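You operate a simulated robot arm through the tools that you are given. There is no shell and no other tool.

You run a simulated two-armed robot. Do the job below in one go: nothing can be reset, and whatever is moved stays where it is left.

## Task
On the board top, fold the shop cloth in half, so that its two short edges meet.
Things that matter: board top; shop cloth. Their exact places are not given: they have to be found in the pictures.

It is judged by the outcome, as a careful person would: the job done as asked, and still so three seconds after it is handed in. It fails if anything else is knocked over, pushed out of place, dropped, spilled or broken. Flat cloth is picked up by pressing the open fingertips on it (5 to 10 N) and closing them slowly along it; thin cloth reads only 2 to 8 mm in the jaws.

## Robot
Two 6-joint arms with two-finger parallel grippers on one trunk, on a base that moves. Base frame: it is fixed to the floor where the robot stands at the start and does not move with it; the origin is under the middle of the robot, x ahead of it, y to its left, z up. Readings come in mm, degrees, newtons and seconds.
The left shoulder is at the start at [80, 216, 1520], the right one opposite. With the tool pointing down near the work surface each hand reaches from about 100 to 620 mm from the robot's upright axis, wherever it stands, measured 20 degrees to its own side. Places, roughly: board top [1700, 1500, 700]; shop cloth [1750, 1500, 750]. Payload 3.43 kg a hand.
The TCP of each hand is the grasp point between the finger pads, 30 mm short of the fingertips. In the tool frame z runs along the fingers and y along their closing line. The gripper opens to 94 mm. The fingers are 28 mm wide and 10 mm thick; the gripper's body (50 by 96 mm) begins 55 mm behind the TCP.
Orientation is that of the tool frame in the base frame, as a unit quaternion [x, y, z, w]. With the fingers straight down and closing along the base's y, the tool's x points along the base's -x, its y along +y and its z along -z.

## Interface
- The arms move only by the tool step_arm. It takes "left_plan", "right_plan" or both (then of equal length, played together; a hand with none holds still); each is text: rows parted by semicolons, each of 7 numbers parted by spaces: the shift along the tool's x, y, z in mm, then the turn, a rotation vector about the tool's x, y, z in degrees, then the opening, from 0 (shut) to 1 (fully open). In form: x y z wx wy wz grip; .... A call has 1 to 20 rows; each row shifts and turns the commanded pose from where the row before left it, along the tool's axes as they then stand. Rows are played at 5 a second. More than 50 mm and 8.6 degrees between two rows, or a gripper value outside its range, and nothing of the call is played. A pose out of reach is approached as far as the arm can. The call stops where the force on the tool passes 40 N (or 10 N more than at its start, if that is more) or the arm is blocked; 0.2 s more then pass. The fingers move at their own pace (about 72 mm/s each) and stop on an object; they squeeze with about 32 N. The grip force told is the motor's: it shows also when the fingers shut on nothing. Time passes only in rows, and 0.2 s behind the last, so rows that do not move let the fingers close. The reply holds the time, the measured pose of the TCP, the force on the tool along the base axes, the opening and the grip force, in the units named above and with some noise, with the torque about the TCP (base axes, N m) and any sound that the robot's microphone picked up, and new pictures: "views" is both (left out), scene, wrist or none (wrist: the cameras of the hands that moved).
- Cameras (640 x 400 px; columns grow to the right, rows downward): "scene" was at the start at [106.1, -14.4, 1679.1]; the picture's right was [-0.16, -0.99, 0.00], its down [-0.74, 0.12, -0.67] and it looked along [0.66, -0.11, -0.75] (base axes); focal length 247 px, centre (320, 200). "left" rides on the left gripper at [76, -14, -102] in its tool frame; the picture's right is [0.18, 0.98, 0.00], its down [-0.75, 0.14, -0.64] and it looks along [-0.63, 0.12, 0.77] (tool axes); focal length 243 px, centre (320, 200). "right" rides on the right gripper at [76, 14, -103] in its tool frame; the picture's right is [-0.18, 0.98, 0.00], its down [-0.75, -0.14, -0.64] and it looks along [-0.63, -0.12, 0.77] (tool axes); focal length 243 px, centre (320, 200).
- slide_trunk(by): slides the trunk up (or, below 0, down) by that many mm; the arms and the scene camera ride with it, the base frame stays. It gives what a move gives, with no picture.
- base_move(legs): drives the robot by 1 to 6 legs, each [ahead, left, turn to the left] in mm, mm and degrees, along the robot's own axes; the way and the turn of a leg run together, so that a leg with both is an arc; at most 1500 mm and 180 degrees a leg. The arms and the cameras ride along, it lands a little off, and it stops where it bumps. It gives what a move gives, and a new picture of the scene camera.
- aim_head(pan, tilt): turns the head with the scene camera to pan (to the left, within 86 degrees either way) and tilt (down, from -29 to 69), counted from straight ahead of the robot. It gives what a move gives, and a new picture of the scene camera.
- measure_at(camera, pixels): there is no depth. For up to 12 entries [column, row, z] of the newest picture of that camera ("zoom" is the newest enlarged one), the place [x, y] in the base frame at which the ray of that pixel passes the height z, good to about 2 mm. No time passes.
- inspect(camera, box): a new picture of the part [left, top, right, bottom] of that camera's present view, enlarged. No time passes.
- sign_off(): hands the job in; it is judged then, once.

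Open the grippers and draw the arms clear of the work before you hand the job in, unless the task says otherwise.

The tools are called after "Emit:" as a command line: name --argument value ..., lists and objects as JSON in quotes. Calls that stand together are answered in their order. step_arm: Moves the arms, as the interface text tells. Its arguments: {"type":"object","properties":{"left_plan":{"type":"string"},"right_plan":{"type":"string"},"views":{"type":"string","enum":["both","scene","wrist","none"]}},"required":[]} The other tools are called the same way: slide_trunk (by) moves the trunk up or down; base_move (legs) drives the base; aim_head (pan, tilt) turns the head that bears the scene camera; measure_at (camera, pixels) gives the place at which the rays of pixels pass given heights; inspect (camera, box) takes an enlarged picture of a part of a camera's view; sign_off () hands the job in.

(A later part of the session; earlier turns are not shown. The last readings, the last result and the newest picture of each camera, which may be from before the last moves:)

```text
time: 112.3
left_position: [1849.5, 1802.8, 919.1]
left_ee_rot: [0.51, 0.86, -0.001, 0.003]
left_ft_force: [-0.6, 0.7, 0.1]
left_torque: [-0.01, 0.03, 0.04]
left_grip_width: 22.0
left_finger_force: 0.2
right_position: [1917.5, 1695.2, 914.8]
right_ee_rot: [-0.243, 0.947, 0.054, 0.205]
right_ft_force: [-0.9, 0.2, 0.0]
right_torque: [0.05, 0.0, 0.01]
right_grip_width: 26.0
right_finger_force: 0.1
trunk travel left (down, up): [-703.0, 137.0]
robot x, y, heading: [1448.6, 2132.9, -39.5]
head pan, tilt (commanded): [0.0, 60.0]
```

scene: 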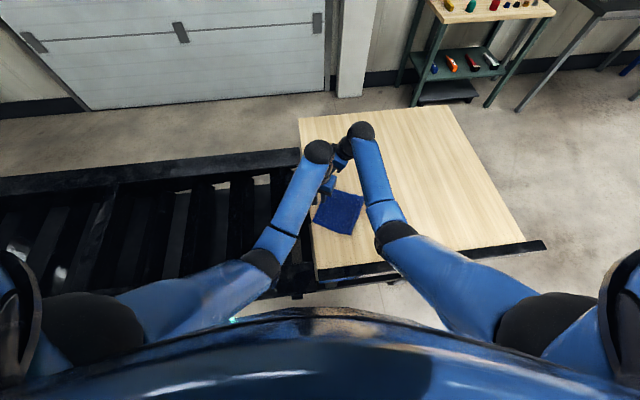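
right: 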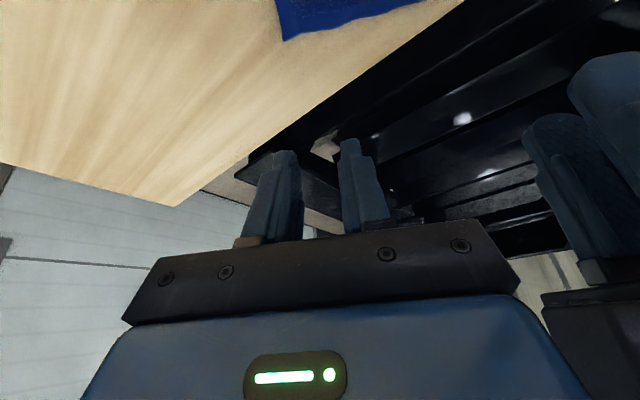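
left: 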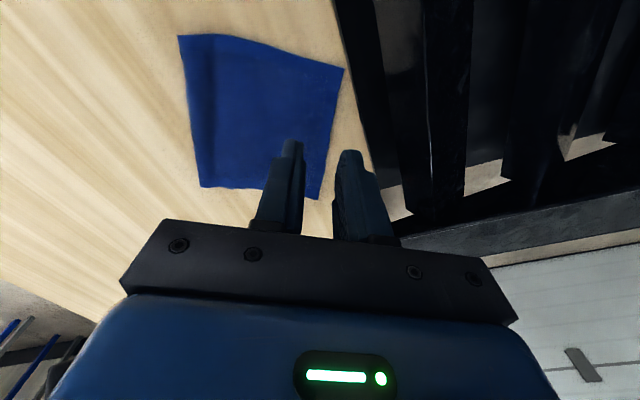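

Both hands hang over the cloth without contact. From here the left camera sees the whole cloth; I measure its corners, then lower the trunk 100 mm.

Emit:
measure_at --camera "left" --pixels '[[343, 68, 742], [320, 198, 742], [180, 37, 750], [201, 187, 750], [333, 130, 742]]'

Emit:
slide_trunk --by -100

Emit:
inspect --camera "left" --box '[60, 0, 540, 260]'

Emit:
inspect --camera "right" --box '[60, 0, 540, 260]'

```text
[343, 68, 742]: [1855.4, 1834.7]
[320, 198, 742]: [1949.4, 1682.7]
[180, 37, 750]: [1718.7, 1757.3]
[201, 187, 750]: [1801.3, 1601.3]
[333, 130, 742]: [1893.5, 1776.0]
```

```text
time: 113.6
left_position: [1851.5, 1802.1, 818.7]
left_ee_rot: [0.51, 0.86, -0.001, 0.003]
left_ft_force: [-0.1, 0.0, -0.1]
left_torque: [-0.01, 0.01, -0.02]
left_grip_width: 21.9
left_finger_force: 0.1
right_position: [1918.0, 1696.1, 813.2]
right_ee_rot: [-0.242, 0.947, 0.053, 0.204]
right_ft_force: [0.7, 0.1, -0.3]
right_torque: [0.03, -0.01, 0.06]
right_grip_width: 26.1
right_finger_force: 0.0
trunk travel left (down, up): [-603.0, 237.0]
robot x, y, heading: [1444.8, 2128.4, -39.2]
head pan, tilt (commanded): [0.0, 60.0]
```

```text
1.33 times, centred on (300, 130) of left
```

zoom: 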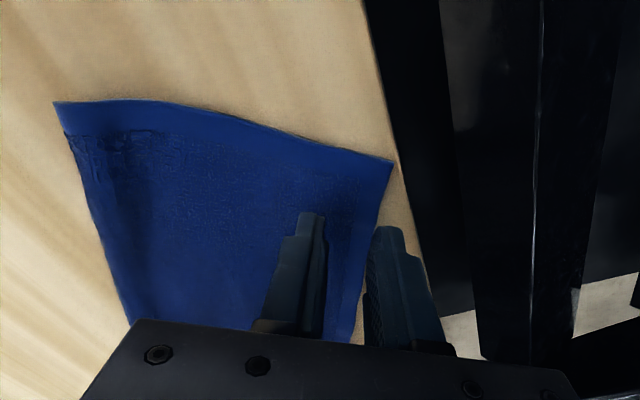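

```text
1.33 times, centred on (300, 130) of right
```

zoom: 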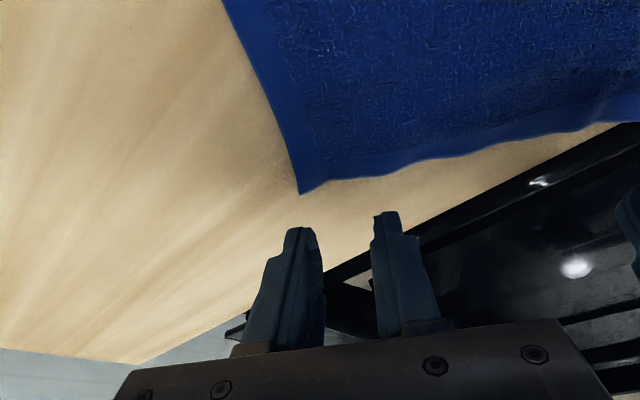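

I measure corner C and the edge with the right camera, and D with the left one.

Emit:
measure_at --camera "zoom" --pixels '[[300, 193, 742], [360, 178, 742], [420, 160, 742], [520, 138, 742], [300, 229, 780], [388, 213, 780]]'

Emit:
measure_at --camera "left" --pixels '[[354, 100, 742], [340, 170, 742], [330, 215, 742]]'

```text
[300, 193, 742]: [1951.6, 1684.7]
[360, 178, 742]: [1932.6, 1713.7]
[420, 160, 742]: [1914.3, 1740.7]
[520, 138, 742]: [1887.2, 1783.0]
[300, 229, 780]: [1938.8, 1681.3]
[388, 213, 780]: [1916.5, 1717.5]
```

```text
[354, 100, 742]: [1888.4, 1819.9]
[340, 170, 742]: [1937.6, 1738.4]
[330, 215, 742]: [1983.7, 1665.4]
```

Corner C is about (1950,1683). I shift the right hand 5 mm outward and lower both hands to a few millimetres above the cloth, with fresh pictures.

Emit:
step_arm --left_plan "0 0 18 0 0 0 0.234; 0 0 18 0 0 0 0.234; 0 0 0 0 0 0 0.234" --right_plan "4.35 0 14 0 0 0 0.277; 4.35 0 14 0 0 0 0.277; 0 0 0 0 0 0 0.277" --views "wrist"

Emit:
inspect --camera "left" --box '[200, 40, 480, 240]'

Emit:
inspect --camera "right" --box '[180, 40, 460, 240]'

```text
time: 114.4
left_position: [1851.0, 1803.0, 783.7]
left_ee_rot: [0.51, 0.86, 0.0, 0.003]
left_ft_force: [0.1, 0.3, -1.1]
left_torque: [0.0, 0.02, 0.01]
left_grip_width: 21.9
left_finger_force: 0.1
right_position: [1922.4, 1697.5, 785.5]
right_ee_rot: [-0.243, 0.947, 0.053, 0.204]
right_ft_force: [0.5, 1.0, -1.1]
right_torque: [0.02, 0.0, -0.01]
right_grip_width: 25.8
right_finger_force: 0.1
trunk travel left (down, up): [-603.0, 237.0]
robot x, y, heading: [1450.1, 2133.2, -39.4]
head pan, tilt (commanded): [0.0, 60.0]
```

right: 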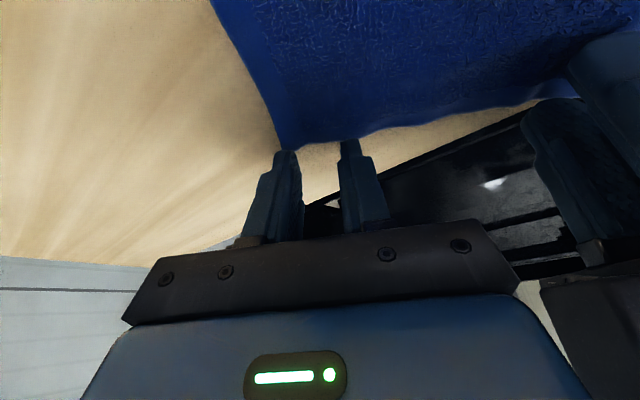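
left: 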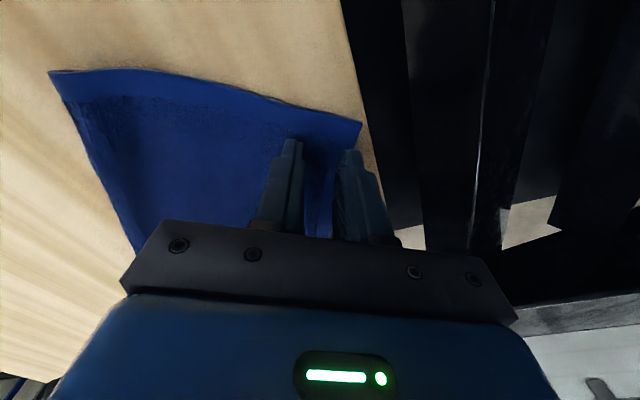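

```text
2.00 times, centred on (340, 140) of left
```

zoom: 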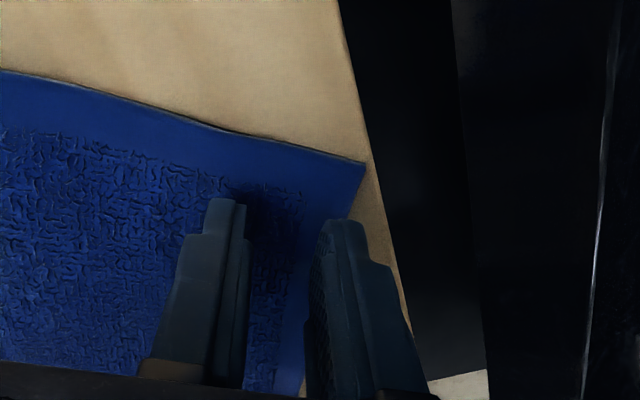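

```text
2.00 times, centred on (320, 140) of right
```

zoom: 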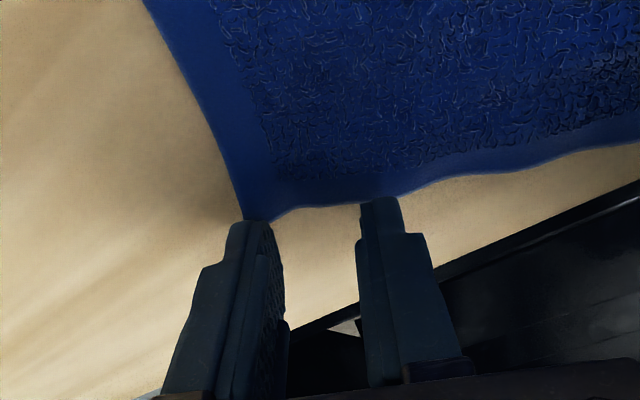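

I measure the right-hand tips against corner C and its edge in the newest enlarged picture.

Emit:
measure_at --camera "zoom" --pixels '[[246, 220, 742], [290, 208, 742], [345, 204, 742], [420, 190, 742], [250, 222, 752], [383, 199, 752]]'

Emit:
measure_at --camera "left" --pixels '[[361, 122, 742], [345, 160, 742], [330, 210, 742], [291, 141, 755], [349, 151, 755]]'

```text
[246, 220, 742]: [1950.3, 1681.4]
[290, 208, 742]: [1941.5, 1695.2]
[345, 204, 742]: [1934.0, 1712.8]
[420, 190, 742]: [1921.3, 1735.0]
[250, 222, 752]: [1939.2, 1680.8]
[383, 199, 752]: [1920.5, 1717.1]
```

```text
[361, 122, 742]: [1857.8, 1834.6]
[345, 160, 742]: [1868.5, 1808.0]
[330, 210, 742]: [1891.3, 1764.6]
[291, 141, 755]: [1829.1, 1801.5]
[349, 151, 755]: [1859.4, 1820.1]
```

Both sit well: right tips ~10 mm inside the edge near C (I shift it 4 mm toward D), left outer finger straddles the edge near D. I lower both to near contact.

Emit:
step_arm --left_plan "0 0 4 0 0 0 0.234; 0 0 3 0 0 0 0.234; 0 0 1.5 0 0 0 0.234; 0 0 0 0 0 0 0.234" --right_plan "1 4 2 0 0 0 0.277; 1.2 0 2.6 0 0 0 0.277; 0.8 0 1.7 0 0 0 0.277; 0 0 0 0 0 0 0.277" --views "none"

```text
time: 115.4
left_position: [1851.4, 1803.3, 774.2]
left_ee_rot: [0.51, 0.86, -0.001, 0.005]
left_ft_force: [-0.5, 0.6, 0.8]
left_torque: [-0.03, -0.01, -0.01]
left_grip_width: 21.8
left_finger_force: 0.1
right_position: [1919.7, 1700.1, 778.5]
right_ee_rot: [-0.243, 0.947, 0.055, 0.203]
right_ft_force: [0.4, -0.2, -1.2]
right_torque: [0.05, -0.01, -0.02]
right_grip_width: 25.9
right_finger_force: 0.1
trunk travel left (down, up): [-603.0, 237.0]
robot x, y, heading: [1446.1, 2128.1, -39.1]
head pan, tilt (commanded): [0.0, 60.0]
```

Nearly touching. I lower the left 1.5 mm and the right 2 mm more and read the forces.

Emit:
step_arm --left_plan "0 0 0.8 0 0 0 0.234; 0 0 0.7 0 0 0 0.234; 0 0 0 0 0 0 0.234" --right_plan "0.4 0 0.9 0 0 0 0.277; 0.4 0 0.9 0 0 0 0.277; 0 0 0 0 0 0 0.277" --views "none"

```text
time: 116.2
left_position: [1851.0, 1802.7, 772.4]
left_ee_rot: [0.509, 0.861, -0.001, 0.004]
left_ft_force: [-0.5, 0.4, 5.0]
left_torque: [0.02, 0.02, 0.01]
left_grip_width: 22.2
left_finger_force: 0.0
right_position: [1919.3, 1701.6, 778.2]
right_ee_rot: [-0.242, 0.947, 0.054, 0.203]
right_ft_force: [0.2, 0.1, 0.1]
right_torque: [0.02, 0.0, 0.0]
right_grip_width: 26.3
right_finger_force: 0.1
trunk travel left (down, up): [-603.0, 237.0]
robot x, y, heading: [1450.6, 2131.7, -39.6]
head pan, tilt (commanded): [0.0, 60.0]
```

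Left presses with 5 N; the right has not touched yet. I lower the right another 2 mm.

Emit:
step_arm --right_plan "0.4 0 0.9 0 0 0 0.277; 0.4 0 0.9 0 0 0 0.277; 0 0 0 0 0 0 0.277" --views "none"

```text
time: 117.0
left_position: [1850.1, 1802.9, 775.3]
left_ee_rot: [0.509, 0.861, -0.001, 0.004]
left_ft_force: [0.7, -0.9, 4.8]
left_torque: [-0.04, 0.02, 0.02]
left_grip_width: 21.8
left_finger_force: 0.1
right_position: [1918.7, 1700.3, 776.6]
right_ee_rot: [-0.243, 0.947, 0.055, 0.204]
right_ft_force: [0.1, -0.7, 4.1]
right_torque: [-0.04, 0.03, -0.02]
right_grip_width: 26.2
right_finger_force: 0.0
trunk travel left (down, up): [-603.0, 237.0]
robot x, y, heading: [1448.3, 2130.5, -39.4]
head pan, tilt (commanded): [0.0, 60.0]
```

Both at 4-5 N. I add a touch more pressure and close both slowly.

Emit:
step_arm --left_plan "0 0 0.5 0 0 0 0.234; 0 0 0 0 0 0 0.22; 0 0 0 0 0 0 0.2; 0 0 0 0 0 0 0.18; 0 0 0 0 0 0 0.16; 0 0 0 0 0 0 0.14; 0 0 0 0 0 0 0.12; 0 0 0 0 0 0 0.1; 0 0 0 0 0 0 0.08; 0 0 0 0 0 0 0.06; 0 0 0 0 0 0 0.045; 0 0 0 0 0 0 0.03; 0 0 0 0 0 0 0.015; 0 0 0 0 0 0 0; 0 0 0 0 0 0 0; 0 0 0 0 0 0 0; 0 0 0 0 0 0 0" --right_plan "0.25 0 0.5 0 0 0 0.277; 0 0 0 0 0 0 0.255; 0 0 0 0 0 0 0.235; 0 0 0 0 0 0 0.215; 0 0 0 0 0 0 0.195; 0 0 0 0 0 0 0.175; 0 0 0 0 0 0 0.155; 0 0 0 0 0 0 0.135; 0 0 0 0 0 0 0.115; 0 0 0 0 0 0 0.095; 0 0 0 0 0 0 0.075; 0 0 0 0 0 0 0.055; 0 0 0 0 0 0 0.035; 0 0 0 0 0 0 0.015; 0 0 0 0 0 0 0; 0 0 0 0 0 0 0; 0 0 0 0 0 0 0" --views "both"

```text
time: 120.6
left_position: [1851.5, 1803.4, 774.3]
left_ee_rot: [0.51, 0.86, -0.002, 0.004]
left_ft_force: [2.3, -3.4, 5.2]
left_torque: [-0.13, -0.06, -0.01]
left_grip_width: 3.5
left_finger_force: 32.1
right_position: [1918.4, 1700.6, 775.8]
right_ee_rot: [-0.244, 0.946, 0.055, 0.204]
right_ft_force: [-1.3, 3.7, 8.0]
right_torque: [0.14, 0.08, 0.0]
right_grip_width: 3.1
right_finger_force: 32.1
trunk travel left (down, up): [-603.0, 237.0]
robot x, y, heading: [1452.9, 2127.3, -39.2]
head pan, tilt (commanded): [0.0, 60.0]
```

scene: 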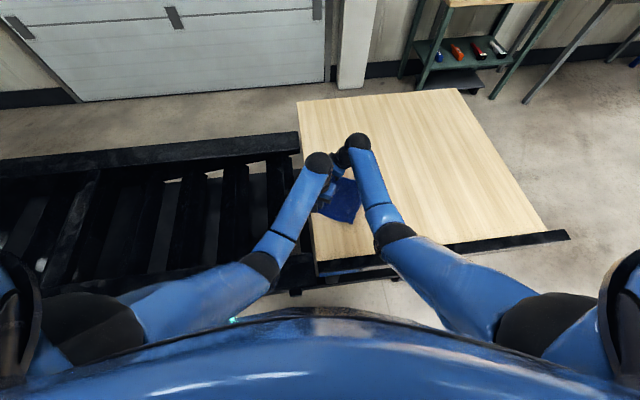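
right: 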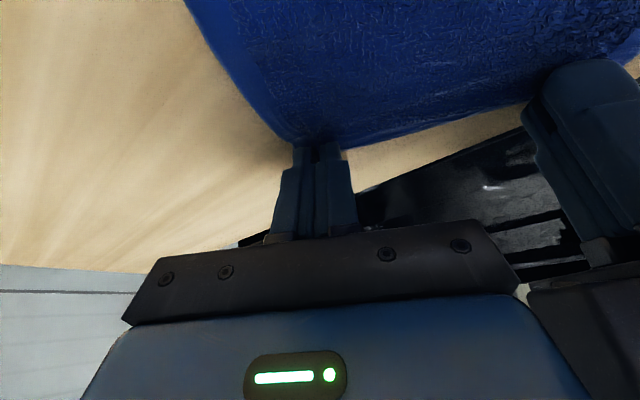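
left: 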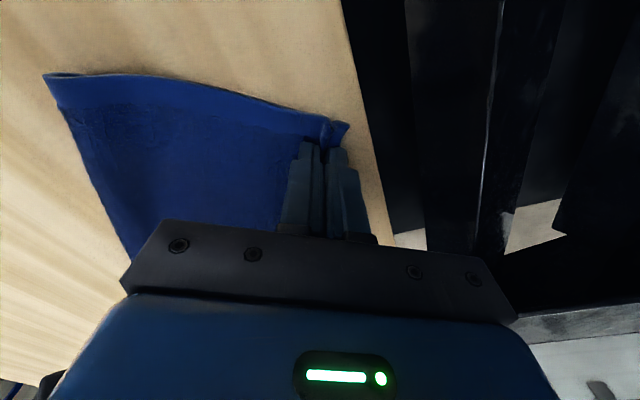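

Both corners are held (3.5 and 3.1 mm). I lift 12 mm, raise the trunk 45 mm, and carry the edge 80 mm back across toward the right, then check.

Emit:
step_arm --left_plan "0 -5 -6 0 0 0 0; 0 -5 -6 0 0 0 0; 0 0 0 0 0 0 0" --right_plan "2 0 -7.55 0 0 0 0; 2 0 -7.55 0 0 0 0; 0 0 0 0 0 0 0" --views "none"

Emit:
slide_trunk --by 45

Emit:
step_arm --left_plan "0 -16 0 0 0 0 0; 0 -16 0 0 0 0 0; 0 -16 0 0 0 0 0; 0 -16 0 0 0 0 0; 0 -16 0 0 0 0 0; 0 0 0 0 0 0 0" --right_plan "14.5 0 -6.77 0 0 0 0; 14.5 0 -6.77 0 0 0 0; 14.5 0 -6.77 0 0 0 0; 14.5 0 -6.77 0 0 0 0; 14.5 0 -6.77 0 0 0 0; 0 0 0 0 0 0 0" --views "both"

```text
time: 121.4
left_position: [1842.3, 1798.4, 783.9]
left_ee_rot: [0.51, 0.86, -0.002, 0.004]
left_ft_force: [2.4, -2.7, -0.2]
left_torque: [-0.12, -0.08, -0.05]
left_grip_width: 3.9
left_finger_force: 31.8
right_position: [1911.3, 1696.2, 786.6]
right_ee_rot: [-0.243, 0.947, 0.055, 0.204]
right_ft_force: [-1.7, 2.8, -0.8]
right_torque: [0.13, 0.06, 0.01]
right_grip_width: 3.5
right_finger_force: 32.2
trunk travel left (down, up): [-603.0, 237.0]
robot x, y, heading: [1448.7, 2131.5, -39.6]
head pan, tilt (commanded): [0.0, 60.0]
```

```text
time: 122.3
left_position: [1842.0, 1798.1, 828.2]
left_ee_rot: [0.509, 0.86, -0.001, 0.003]
left_ft_force: [1.7, -3.0, -0.1]
left_torque: [-0.08, -0.04, -0.02]
left_grip_width: 4.0
left_finger_force: 31.8
right_position: [1910.1, 1696.7, 831.3]
right_ee_rot: [-0.243, 0.947, 0.055, 0.203]
right_ft_force: [-2.9, 2.9, -0.3]
right_torque: [0.13, 0.09, 0.01]
right_grip_width: 3.2
right_finger_force: 32.1
trunk travel left (down, up): [-648.0, 192.0]
robot x, y, heading: [1447.4, 2132.0, -39.3]
head pan, tilt (commanded): [0.0, 60.0]
```

```text
time: 123.7
left_position: [1772.1, 1759.9, 828.1]
left_ee_rot: [0.51, 0.86, -0.001, 0.004]
left_ft_force: [2.1, -3.1, -1.1]
left_torque: [-0.07, -0.09, -0.01]
left_grip_width: 3.9
left_finger_force: 32.1
right_position: [1841.0, 1658.8, 833.4]
right_ee_rot: [-0.242, 0.947, 0.055, 0.204]
right_ft_force: [-2.6, 3.2, -0.2]
right_torque: [0.1, 0.09, 0.0]
right_grip_width: 3.5
right_finger_force: 31.8
trunk travel left (down, up): [-648.0, 192.0]
robot x, y, heading: [1446.4, 2131.5, -39.3]
head pan, tilt (commanded): [0.0, 60.0]
```

scene: 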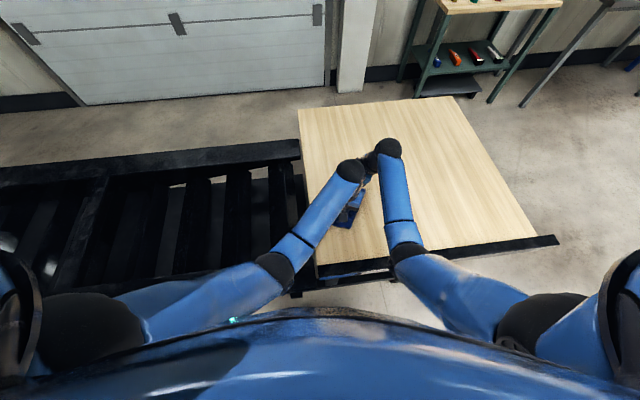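
right: 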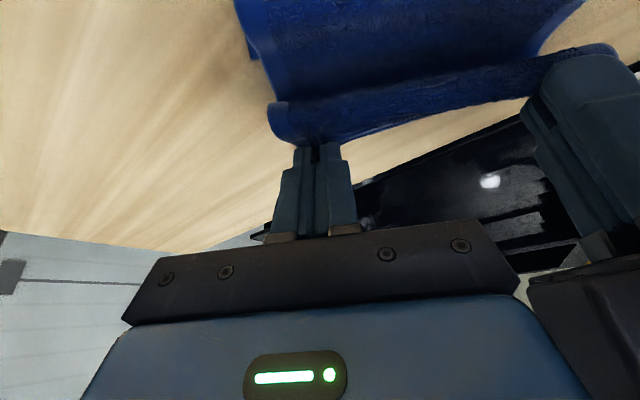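
left: 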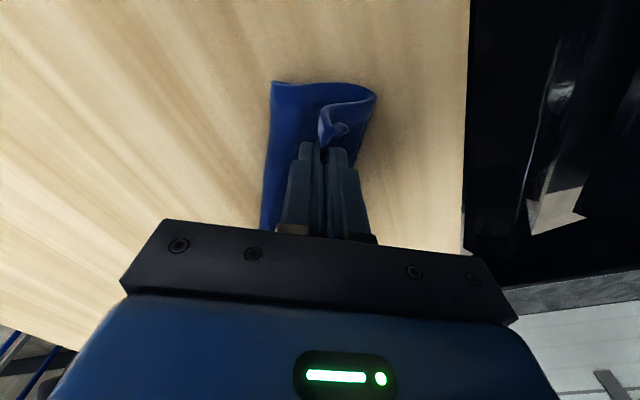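

The held edge is half way; the sheet still sags on the left. I raise the trunk another 50 mm and carry both hands 176 mm further right so the sheet is pulled out and the old crease opens.

Emit:
slide_trunk --by 50

Emit:
step_arm --left_plan "0 -16 0 0 0 0 0; 0 -16 0 0 0 0 0; 0 -16 0 0 0 0 0; 0 -16 0 0 0 0 0; 0 -16 0 0 0 0 0; 0 -16 0 0 0 0 0; 0 -16 0 0 0 0 0; 0 -16 0 0 0 0 0; 0 -16 0 0 0 0 0; 0 -16 0 0 0 0 0; 0 -16 0 0 0 0 0; 0 0 0 0 0 0 0" --right_plan "14.5 0 -6.77 0 0 0 0; 14.5 0 -6.77 0 0 0 0; 14.5 0 -6.77 0 0 0 0; 14.5 0 -6.77 0 0 0 0; 14.5 0 -6.77 0 0 0 0; 14.5 0 -6.77 0 0 0 0; 14.5 0 -6.77 0 0 0 0; 14.5 0 -6.77 0 0 0 0; 14.5 0 -6.77 0 0 0 0; 14.5 0 -6.77 0 0 0 0; 14.5 0 -6.77 0 0 0 0; 0 0 0 0 0 0 0" --views "both"

Emit:
inspect --camera "scene" --box '[300, 150, 440, 250]'

```text
time: 124.6
left_position: [1771.0, 1760.5, 877.8]
left_ee_rot: [0.509, 0.861, -0.002, 0.003]
left_ft_force: [2.5, -4.0, 0.0]
left_torque: [-0.09, -0.08, 0.0]
left_grip_width: 3.8
left_finger_force: 32.6
right_position: [1839.9, 1657.3, 882.9]
right_ee_rot: [-0.243, 0.947, 0.055, 0.203]
right_ft_force: [-2.5, 4.2, -0.6]
right_torque: [0.11, 0.05, 0.06]
right_grip_width: 3.2
right_finger_force: 32.0
trunk travel left (down, up): [-698.0, 142.0]
robot x, y, heading: [1450.5, 2129.1, -39.0]
head pan, tilt (commanded): [0.0, 60.0]
```

```text
time: 127.2
left_position: [1616.4, 1675.0, 878.5]
left_ee_rot: [0.51, 0.86, -0.001, 0.004]
left_ft_force: [2.7, -4.0, 0.3]
left_torque: [-0.1, -0.05, -0.02]
left_grip_width: 4.0
left_finger_force: 32.0
right_position: [1686.6, 1572.2, 885.3]
right_ee_rot: [-0.243, 0.947, 0.055, 0.203]
right_ft_force: [-1.7, 4.1, -0.6]
right_torque: [0.1, 0.11, 0.03]
right_grip_width: 3.3
right_finger_force: 31.8
trunk travel left (down, up): [-698.0, 142.0]
robot x, y, heading: [1449.6, 2122.3, -39.5]
head pan, tilt (commanded): [0.0, 60.0]
```

scene: 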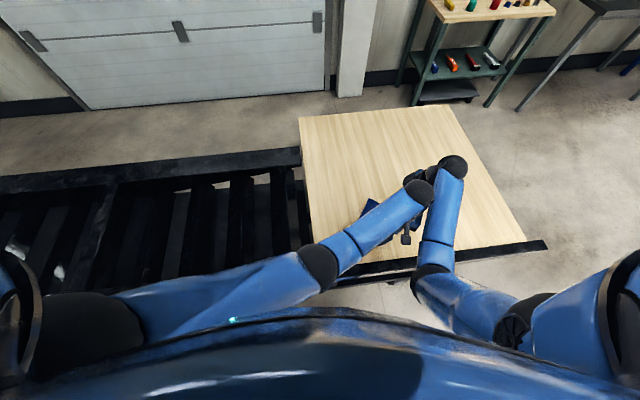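
right: 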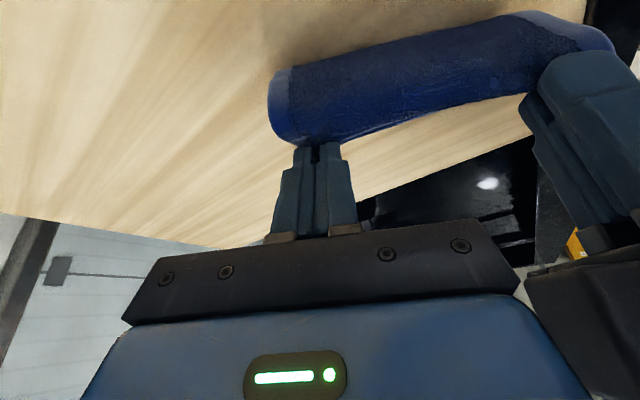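
left: 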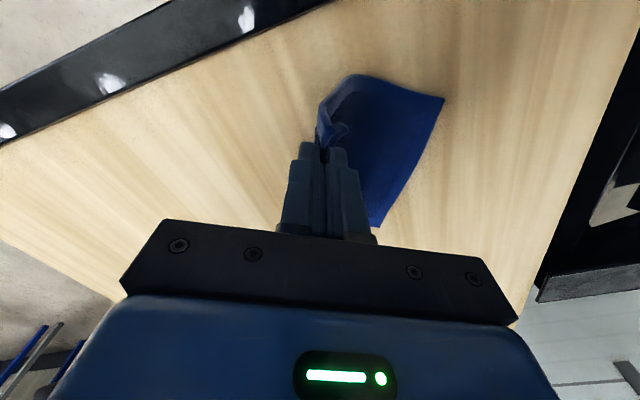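

```text
4.00 times, centred on (370, 200) of scene
```

zoom: 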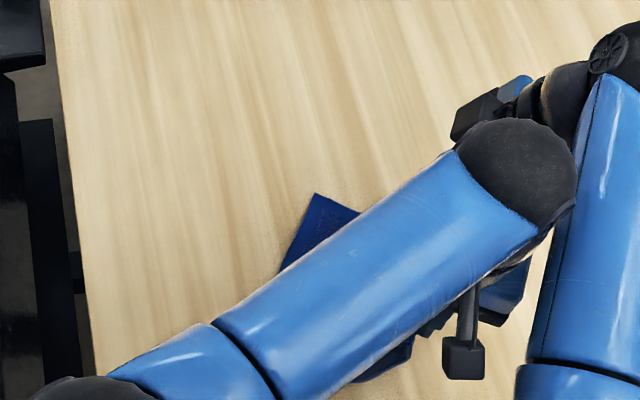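

The sheet has unfolded: the left view shows the lying edge with corner A at (444,100), and the scene zoom shows corner B at (318,193). I measure them.

Emit:
measure_at --camera "zoom" --pixels '[[318, 193, 742], [280, 270, 742], [362, 212, 742]]'

Emit:
measure_at --camera "left" --pixels '[[444, 100, 742], [420, 150, 742], [400, 190, 742], [380, 226, 742], [350, 77, 760], [330, 90, 790]]'

Emit:
inspect --camera "left" --box '[260, 40, 500, 240]'

```text
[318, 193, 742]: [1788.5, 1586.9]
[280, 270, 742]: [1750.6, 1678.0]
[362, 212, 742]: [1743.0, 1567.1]
```

```text
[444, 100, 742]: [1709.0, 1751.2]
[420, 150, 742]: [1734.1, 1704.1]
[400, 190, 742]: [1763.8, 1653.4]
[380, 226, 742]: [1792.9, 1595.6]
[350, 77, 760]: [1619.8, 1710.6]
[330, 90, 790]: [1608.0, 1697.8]
```

```text
2.00 times, centred on (380, 140) of left
```

zoom: 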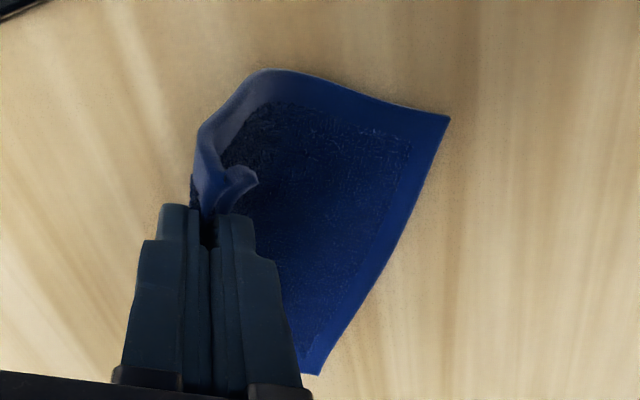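

Now A is at (1709,1751) and B at (1790,1591), and the sheet rises nearly straight up from about 105 mm to the right of that edge: just what I need. I swing the held edge over along an arc toward the lying edge, stopping about two thirds down to check.

Emit:
step_arm --left_plan "-0.5 17.3 1.5 0 0 0 0; -0.5 16.7 4.5 0 0 0 0; -0.5 15.7 7.4 0 0 0 0; -0.5 14.2 10 0 0 0 0; -0.5 12.3 12.3 0 0 0 0; -0.4 8.2 11.3 0 0 0 0; 0 6.6 12.3 0 0 0 0; 0 0 0 0 0 0 0; 0 0 0 0 0 0 0" --right_plan "-12.46 -0.5 7.58 0 0 0 0; -10.7 -0.5 10.18 0 0 0 0; -8.7 -0.5 12.56 0 0 0 0; -6.47 -0.5 14.5 0 0 0 0; -3.92 -0.5 15.96 0 0 0 0; -1.26 -0.4 13.61 0 0 0 0; 0.43 0 13.93 0 0 0 0; 0 0 0 0 0 0 0; 0 0 0 0 0 0 0" --views "both"

Emit:
inspect --camera "left" --box '[160, 20, 480, 220]'

Emit:
inspect --camera "right" --box '[160, 0, 560, 220]'

```text
time: 129.2
left_position: [1698.8, 1716.5, 820.2]
left_ee_rot: [0.51, 0.86, -0.001, 0.003]
left_ft_force: [1.0, -2.4, -0.4]
left_torque: [-0.1, -0.07, -0.02]
left_grip_width: 3.8
left_finger_force: 32.3
right_position: [1753.5, 1606.0, 822.4]
right_ee_rot: [-0.242, 0.947, 0.054, 0.204]
right_ft_force: [-2.1, 4.3, 0.8]
right_torque: [0.14, 0.07, 0.03]
right_grip_width: 2.8
right_finger_force: 32.1
trunk travel left (down, up): [-698.0, 142.0]
robot x, y, heading: [1447.1, 2132.3, -39.2]
head pan, tilt (commanded): [0.0, 60.0]
```

scene: 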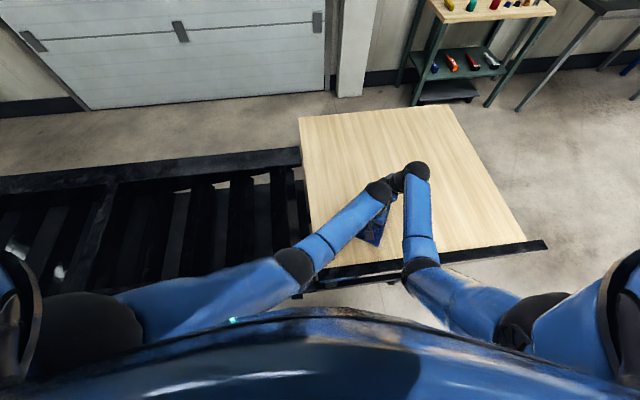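
right: 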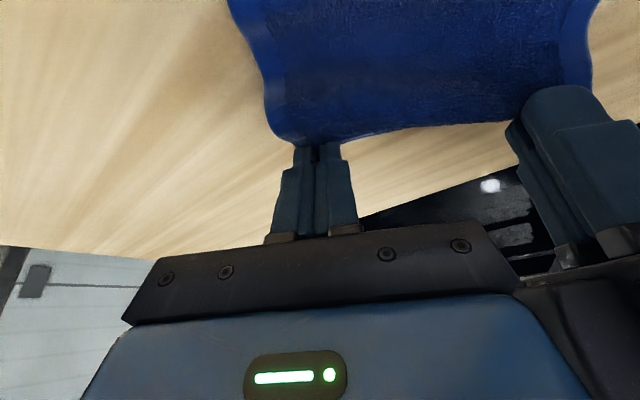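
left: 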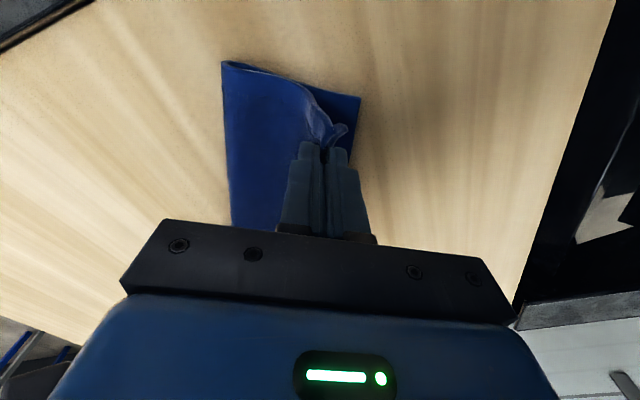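

```text
2.00 times, centred on (320, 120) of left
```

zoom: 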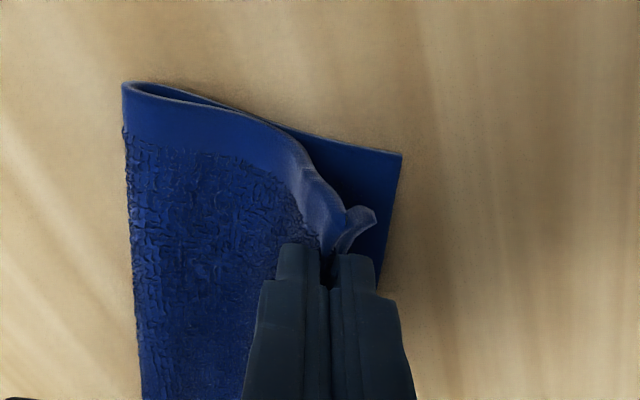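

```text
1.60 times, centred on (360, 110) of right
```

zoom: 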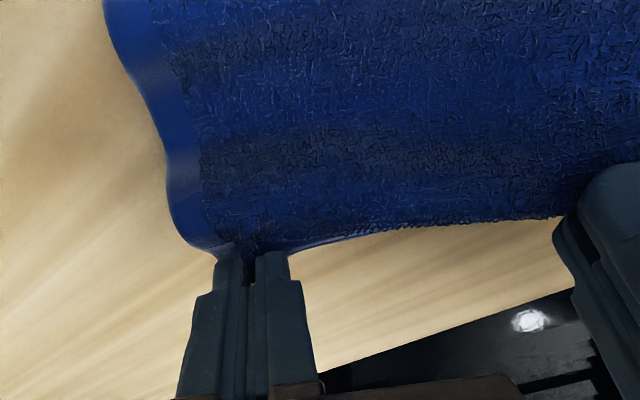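

A clean fold is forming: the left view shows the crease on the left at (222,62) and the lower corner A at (361,97), the held corner coming toward it. I measure both.

Emit:
measure_at --camera "left" --pixels '[[361, 97, 742], [352, 130, 742], [222, 62, 748], [230, 200, 750], [340, 125, 790]]'

```text
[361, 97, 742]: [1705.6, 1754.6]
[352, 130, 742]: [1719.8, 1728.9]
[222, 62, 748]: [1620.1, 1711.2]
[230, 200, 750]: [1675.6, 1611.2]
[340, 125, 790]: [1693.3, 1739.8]
```

Crease lies ~95 mm from the lower edge, nearly where it should be. I finish the arc: the last 6-8 mm across and 40 mm down, to just above contact.

Emit:
step_arm --left_plan "0.7 2.5 11 0 0 0 0; 0.7 2 10.5 0 0 0 0; 0.7 1.2 10 0 0 0 0; 0.7 0.8 9 0 0 0 0; 0 0 0 0 0 0 0; 0 0 0 0 0 0 0" --right_plan "1.75 0 11.3 0 0 0 0; 2.27 0 10.5 0 0 0 0; 2.78 0 9.74 0 0 0 0; 2.69 0 8.12 0 0 0 0; 0 0 0 0 0 0 0; 0 0 0 0 0 0 0" --views "both"

Emit:
inspect --camera "left" --box '[160, 20, 480, 220]'

Emit:
inspect --camera "right" --box '[160, 0, 560, 220]'

```text
time: 130.6
left_position: [1702.8, 1720.3, 779.4]
left_ee_rot: [0.509, 0.861, -0.001, 0.005]
left_ft_force: [2.2, -4.7, 3.9]
left_torque: [-0.18, -0.01, -0.05]
left_grip_width: 4.0
left_finger_force: 32.0
right_position: [1759.3, 1611.0, 781.5]
right_ee_rot: [-0.243, 0.947, 0.054, 0.203]
right_ft_force: [-2.5, 5.0, -0.1]
right_torque: [0.19, 0.06, 0.03]
right_grip_width: 3.1
right_finger_force: 31.9
trunk travel left (down, up): [-698.0, 142.0]
robot x, y, heading: [1444.3, 2126.4, -39.2]
head pan, tilt (commanded): [0.0, 60.0]
```

scene: 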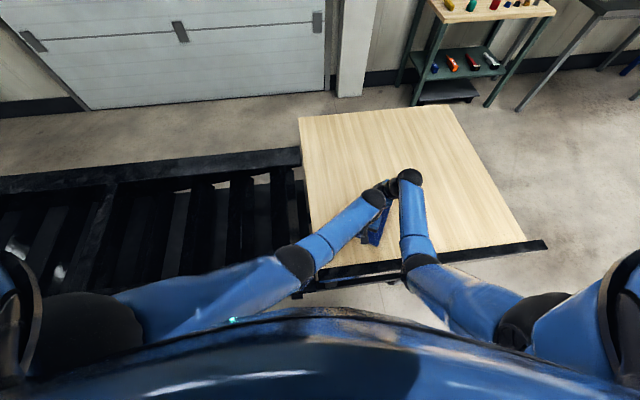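
right: 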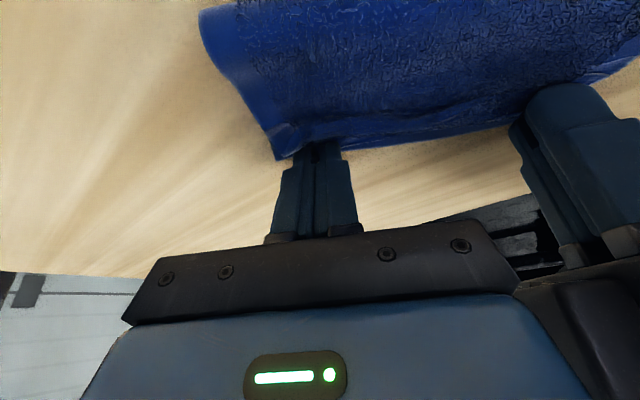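
left: 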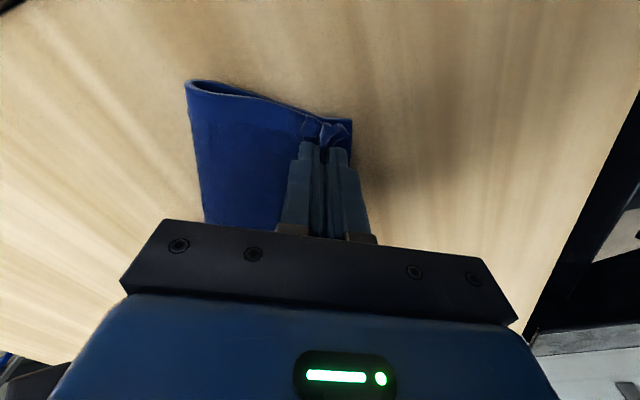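

```text
2.00 times, centred on (320, 120) of left
```

zoom: 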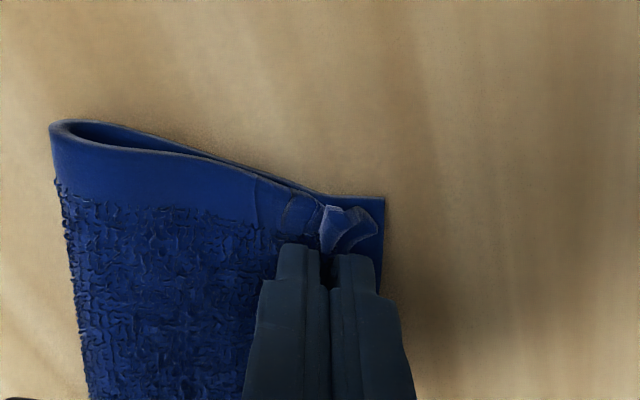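

```text
1.60 times, centred on (360, 110) of right
```

zoom: 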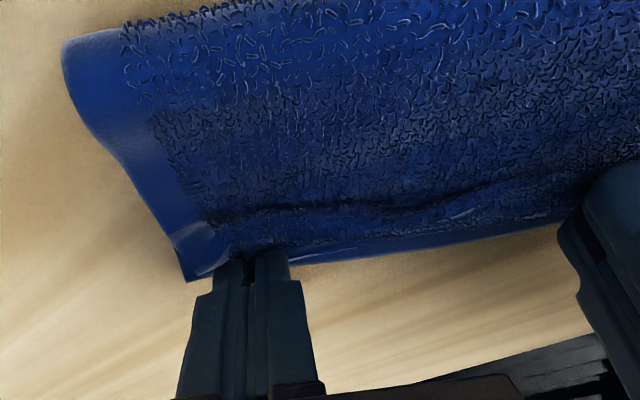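

The held edge now lies against the lower edge: lower corner A at (385,197) in the left zoom, lower corner B at (188,280) in the right one. I measure B before letting go.

Emit:
measure_at --camera "zoom" --pixels '[[188, 281, 742], [350, 258, 742], [450, 240, 742], [65, 50, 752], [190, 255, 748]]'

Emit:
measure_at --camera "left" --pixels '[[352, 119, 742], [350, 150, 742], [186, 82, 750], [347, 125, 750]]'

```text
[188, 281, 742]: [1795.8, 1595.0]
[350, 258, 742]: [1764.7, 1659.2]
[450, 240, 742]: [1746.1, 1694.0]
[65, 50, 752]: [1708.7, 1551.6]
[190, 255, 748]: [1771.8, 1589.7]
```

```text
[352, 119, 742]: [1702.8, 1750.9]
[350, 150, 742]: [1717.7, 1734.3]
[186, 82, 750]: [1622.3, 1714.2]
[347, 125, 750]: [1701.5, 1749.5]
```

B is at (1796,1595), so the far end needs about 6 mm more. I nudge the right hand 6 mm, ease the left up 2 mm, then open both slowly and rise.

Emit:
step_arm --left_plan "0 0 -1 0 0 0 0; 0 0 -1 0 0 0 0; 0 0 0 0 0 0 0; 0 0 0 0 0 0 0.06; 0 0 0 0 0 0 0.12; 0 0 0 0 0 0 0.18; 0 0 0 0 0 0 0.24; 0 0 0 0 0 0 0.3; 0 0 0 0 0 0 0.36; 0 0 0 0 0 0 0.36; 0 0 -6 0 0 0 0.36; 0 0 -12 0 0 0 0.36; 0 0 -20 0 0 0 0.36; 0 0 0 0 0 0 0.36" --right_plan "-2.7 0 1.25 0 0 0 0; -2.7 0 1.25 0 0 0 0; 0 0 0 0 0 0 0; 0 0 0 0 0 0 0.06; 0 0 0 0 0 0 0.12; 0 0 0 0 0 0 0.18; 0 0 0 0 0 0 0.24; 0 0 0 0 0 0 0.3; 0 0 0 0 0 0 0.36; 0 0 0 0 0 0 0.36; -2.5 0 -5.4 0 0 0 0.36; -5.1 0 -10.9 0 0 0 0.36; -8.5 0 -18.1 0 0 0 0.36; 0 0 0 0 0 0 0.36" --views "both"

```text
time: 133.6
left_position: [1704.0, 1721.9, 819.4]
left_ee_rot: [0.511, 0.86, -0.001, 0.003]
left_ft_force: [-0.5, -0.1, -0.2]
left_torque: [0.0, 0.03, 0.0]
left_grip_width: 33.6
left_finger_force: 0.0
right_position: [1766.4, 1614.2, 820.6]
right_ee_rot: [-0.242, 0.947, 0.054, 0.203]
right_ft_force: [0.1, -0.6, 1.1]
right_torque: [-0.01, -0.02, 0.02]
right_grip_width: 33.9
right_finger_force: 0.0
trunk travel left (down, up): [-698.0, 142.0]
robot x, y, heading: [1450.8, 2130.9, -39.2]
head pan, tilt (commanded): [0.0, 60.0]
```

scene: 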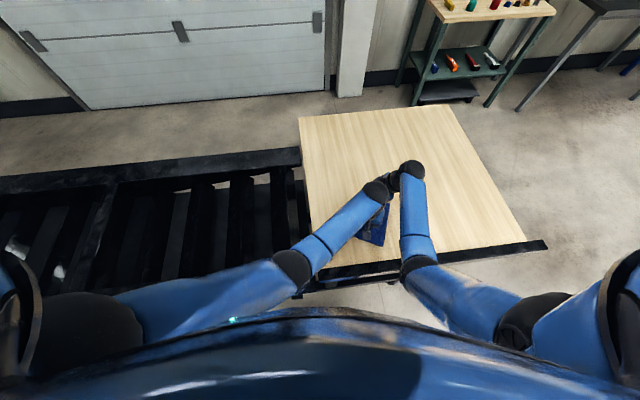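
right: 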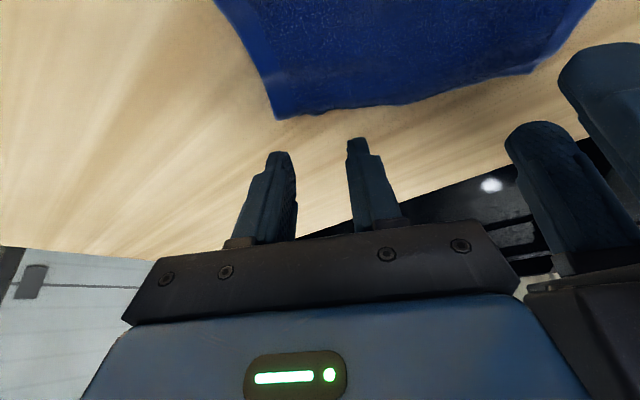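
left: 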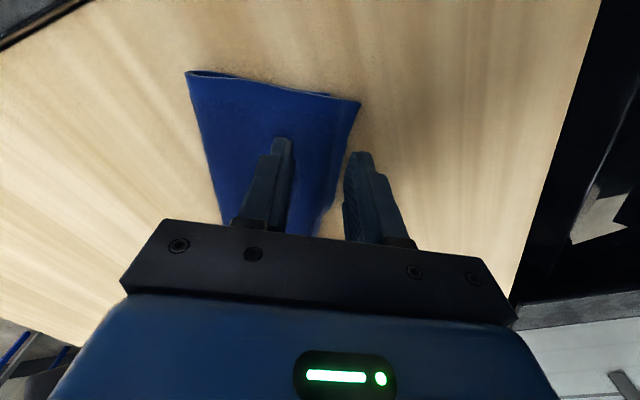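

Both let go cleanly and the cloth lies folded. I enlarge both wrist views to judge how the two short edges meet.

Emit:
inspect --camera "left" --box '[160, 50, 400, 250]'

Emit:
inspect --camera "right" --box '[200, 0, 600, 180]'

```text
2.00 times, centred on (280, 150) of left
```

zoom: 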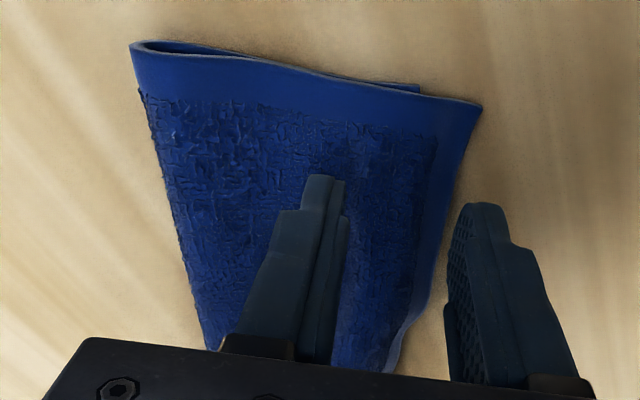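

```text
1.60 times, centred on (400, 90) of right
```

zoom: 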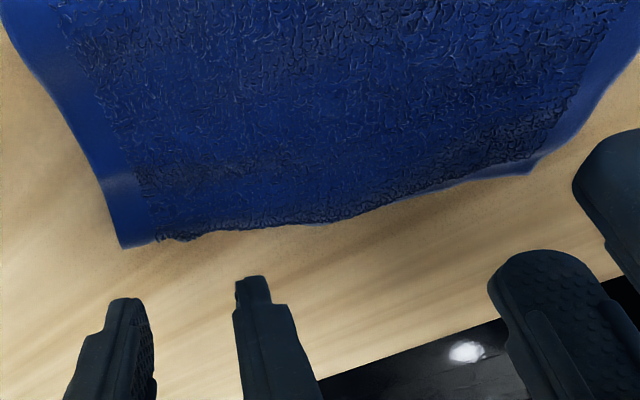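

At the near side the top corner overshoots the lower one a bit; at the far side the hem strip is not visible, maybe tucked under. I raise the trunk and part the hands to look from above.

Emit:
slide_trunk --by 80

Emit:
step_arm --left_plan "10 40 0 0 0 0 0.36; 10 40 0 0 0 0 0.36; 10 40 0 0 0 0 0.36; 10 40 0 0 0 0 0.36; 0 0 0 0 0 0 0.36" --right_plan "25 -30 -12 0 0 0 0.36; 25 -30 -12 0 0 0 0.36; 25 -30 -12 0 0 0 0.36; 25 -30 -12 0 0 0 0.36; 0 0 0 0 0 0 0.36" --views "both"

Emit:
inspect --camera "scene" --box '[330, 180, 430, 260]'

```text
time: 134.8
left_position: [1703.4, 1722.4, 900.3]
left_ee_rot: [0.51, 0.86, -0.001, 0.003]
left_ft_force: [0.3, 0.7, -0.7]
left_torque: [0.02, 0.03, -0.01]
left_grip_width: 34.0
left_finger_force: 0.0
right_position: [1765.2, 1615.1, 901.7]
right_ee_rot: [-0.243, 0.947, 0.055, 0.204]
right_ft_force: [0.0, -0.4, 0.5]
right_torque: [0.02, -0.02, -0.01]
right_grip_width: 33.6
right_finger_force: 0.0
trunk travel left (down, up): [-778.0, 62.0]
robot x, y, heading: [1445.6, 2129.4, -39.3]
head pan, tilt (commanded): [0.0, 60.0]
```

```text
time: 136.0
left_position: [1823.3, 1834.6, 900.0]
left_ee_rot: [0.51, 0.86, 0.0, 0.003]
left_ft_force: [0.2, 0.4, -1.1]
left_torque: [0.01, -0.02, 0.02]
left_grip_width: 33.8
left_finger_force: 0.0
right_position: [1726.4, 1454.5, 901.9]
right_ee_rot: [-0.243, 0.947, 0.053, 0.203]
right_ft_force: [-0.2, -0.3, 0.3]
right_torque: [0.0, -0.01, -0.01]
right_grip_width: 33.8
right_finger_force: 0.1
trunk travel left (down, up): [-778.0, 62.0]
robot x, y, heading: [1448.5, 2130.0, -39.3]
head pan, tilt (commanded): [0.0, 60.0]
```

scene: 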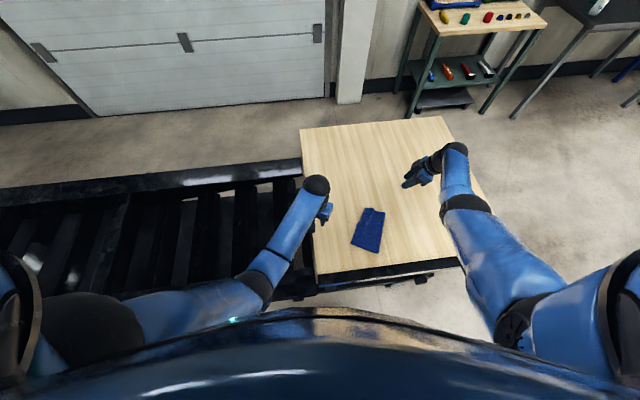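
right: 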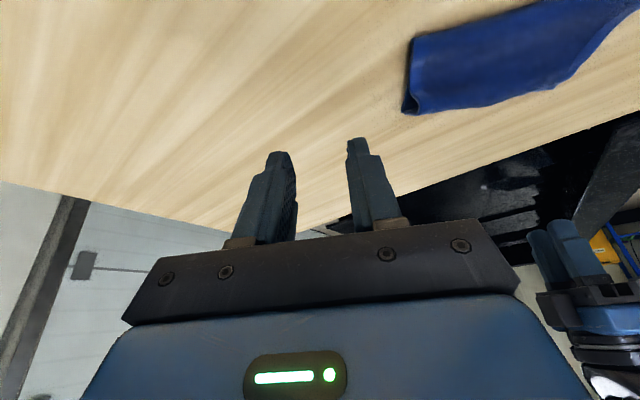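
left: 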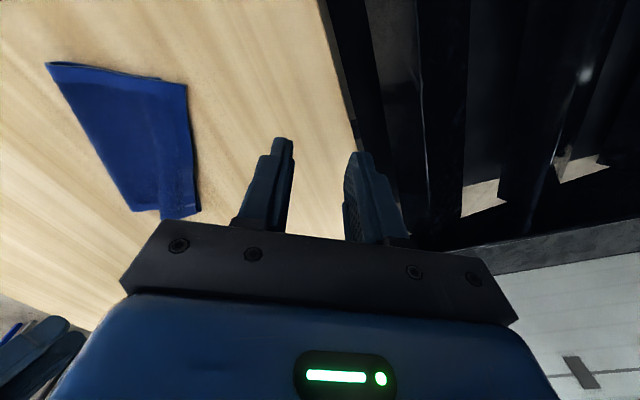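

```text
5.00 times, centred on (380, 220) of scene
```

zoom: 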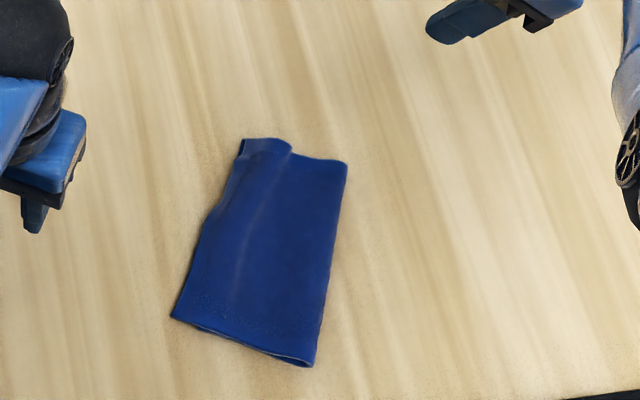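

The scene shows the fold with the crease on the right; at the far-left corner the layers differ slightly. I enlarge the left wrist view, which sees it from above.

Emit:
inspect --camera "left" --box '[30, 40, 230, 230]'

Emit:
measure_at --camera "left" --pixels '[[47, 63, 750], [186, 84, 744], [131, 210, 750], [199, 213, 742], [167, 218, 742], [195, 165, 744]]'

Emit:
inspect --camera "scene" --box '[345, 200, 405, 240]'

```text
2.11 times, centred on (130, 135) of left
```

zoom: 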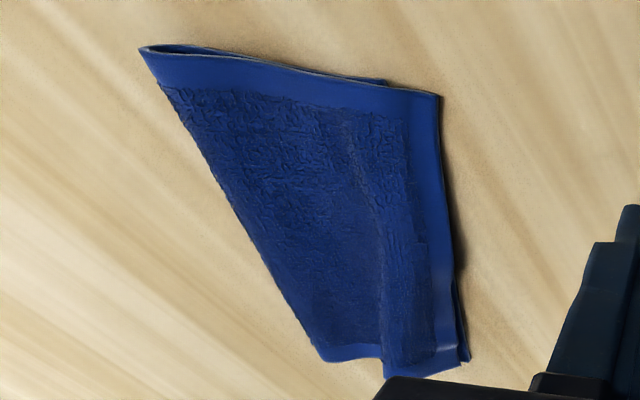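

```text
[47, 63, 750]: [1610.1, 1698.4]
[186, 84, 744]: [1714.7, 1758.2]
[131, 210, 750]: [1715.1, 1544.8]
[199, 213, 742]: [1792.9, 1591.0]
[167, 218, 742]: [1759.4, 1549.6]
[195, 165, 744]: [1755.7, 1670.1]
```

```text
10.00 times, centred on (375, 220) of scene
```

zoom: 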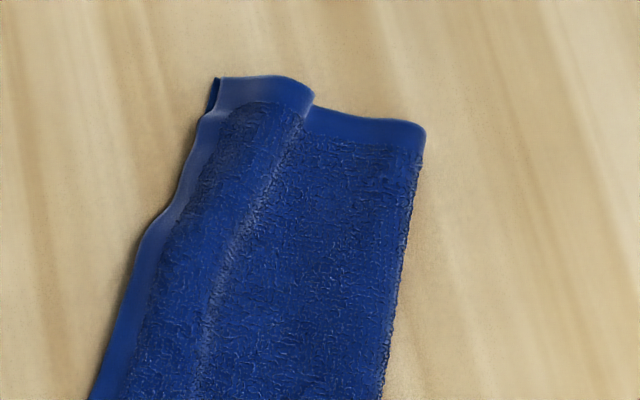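

I see: the far corners almost coincide, with a shallow pleat in the top layer near them; at the near end the top corner D overshoots the lower corner A. I measure A's tip and the other edge points.

Emit:
measure_at --camera "left" --pixels '[[161, 79, 742], [186, 85, 744], [163, 212, 746], [190, 130, 744], [198, 190, 744]]'

Emit:
measure_at --camera "zoom" --pixels '[[218, 78, 744], [212, 84, 742], [310, 95, 748], [425, 127, 750], [195, 112, 746], [150, 225, 744], [95, 390, 744], [208, 112, 742]]'

```text
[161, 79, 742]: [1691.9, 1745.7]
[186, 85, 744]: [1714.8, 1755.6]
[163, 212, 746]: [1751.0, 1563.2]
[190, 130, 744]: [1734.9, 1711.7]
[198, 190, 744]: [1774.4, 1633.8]
```

```text
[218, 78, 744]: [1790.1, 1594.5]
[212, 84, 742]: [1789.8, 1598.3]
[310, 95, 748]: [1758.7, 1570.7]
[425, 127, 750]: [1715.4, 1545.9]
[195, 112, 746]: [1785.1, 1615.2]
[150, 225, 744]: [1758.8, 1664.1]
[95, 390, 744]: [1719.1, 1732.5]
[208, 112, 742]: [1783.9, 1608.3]
```

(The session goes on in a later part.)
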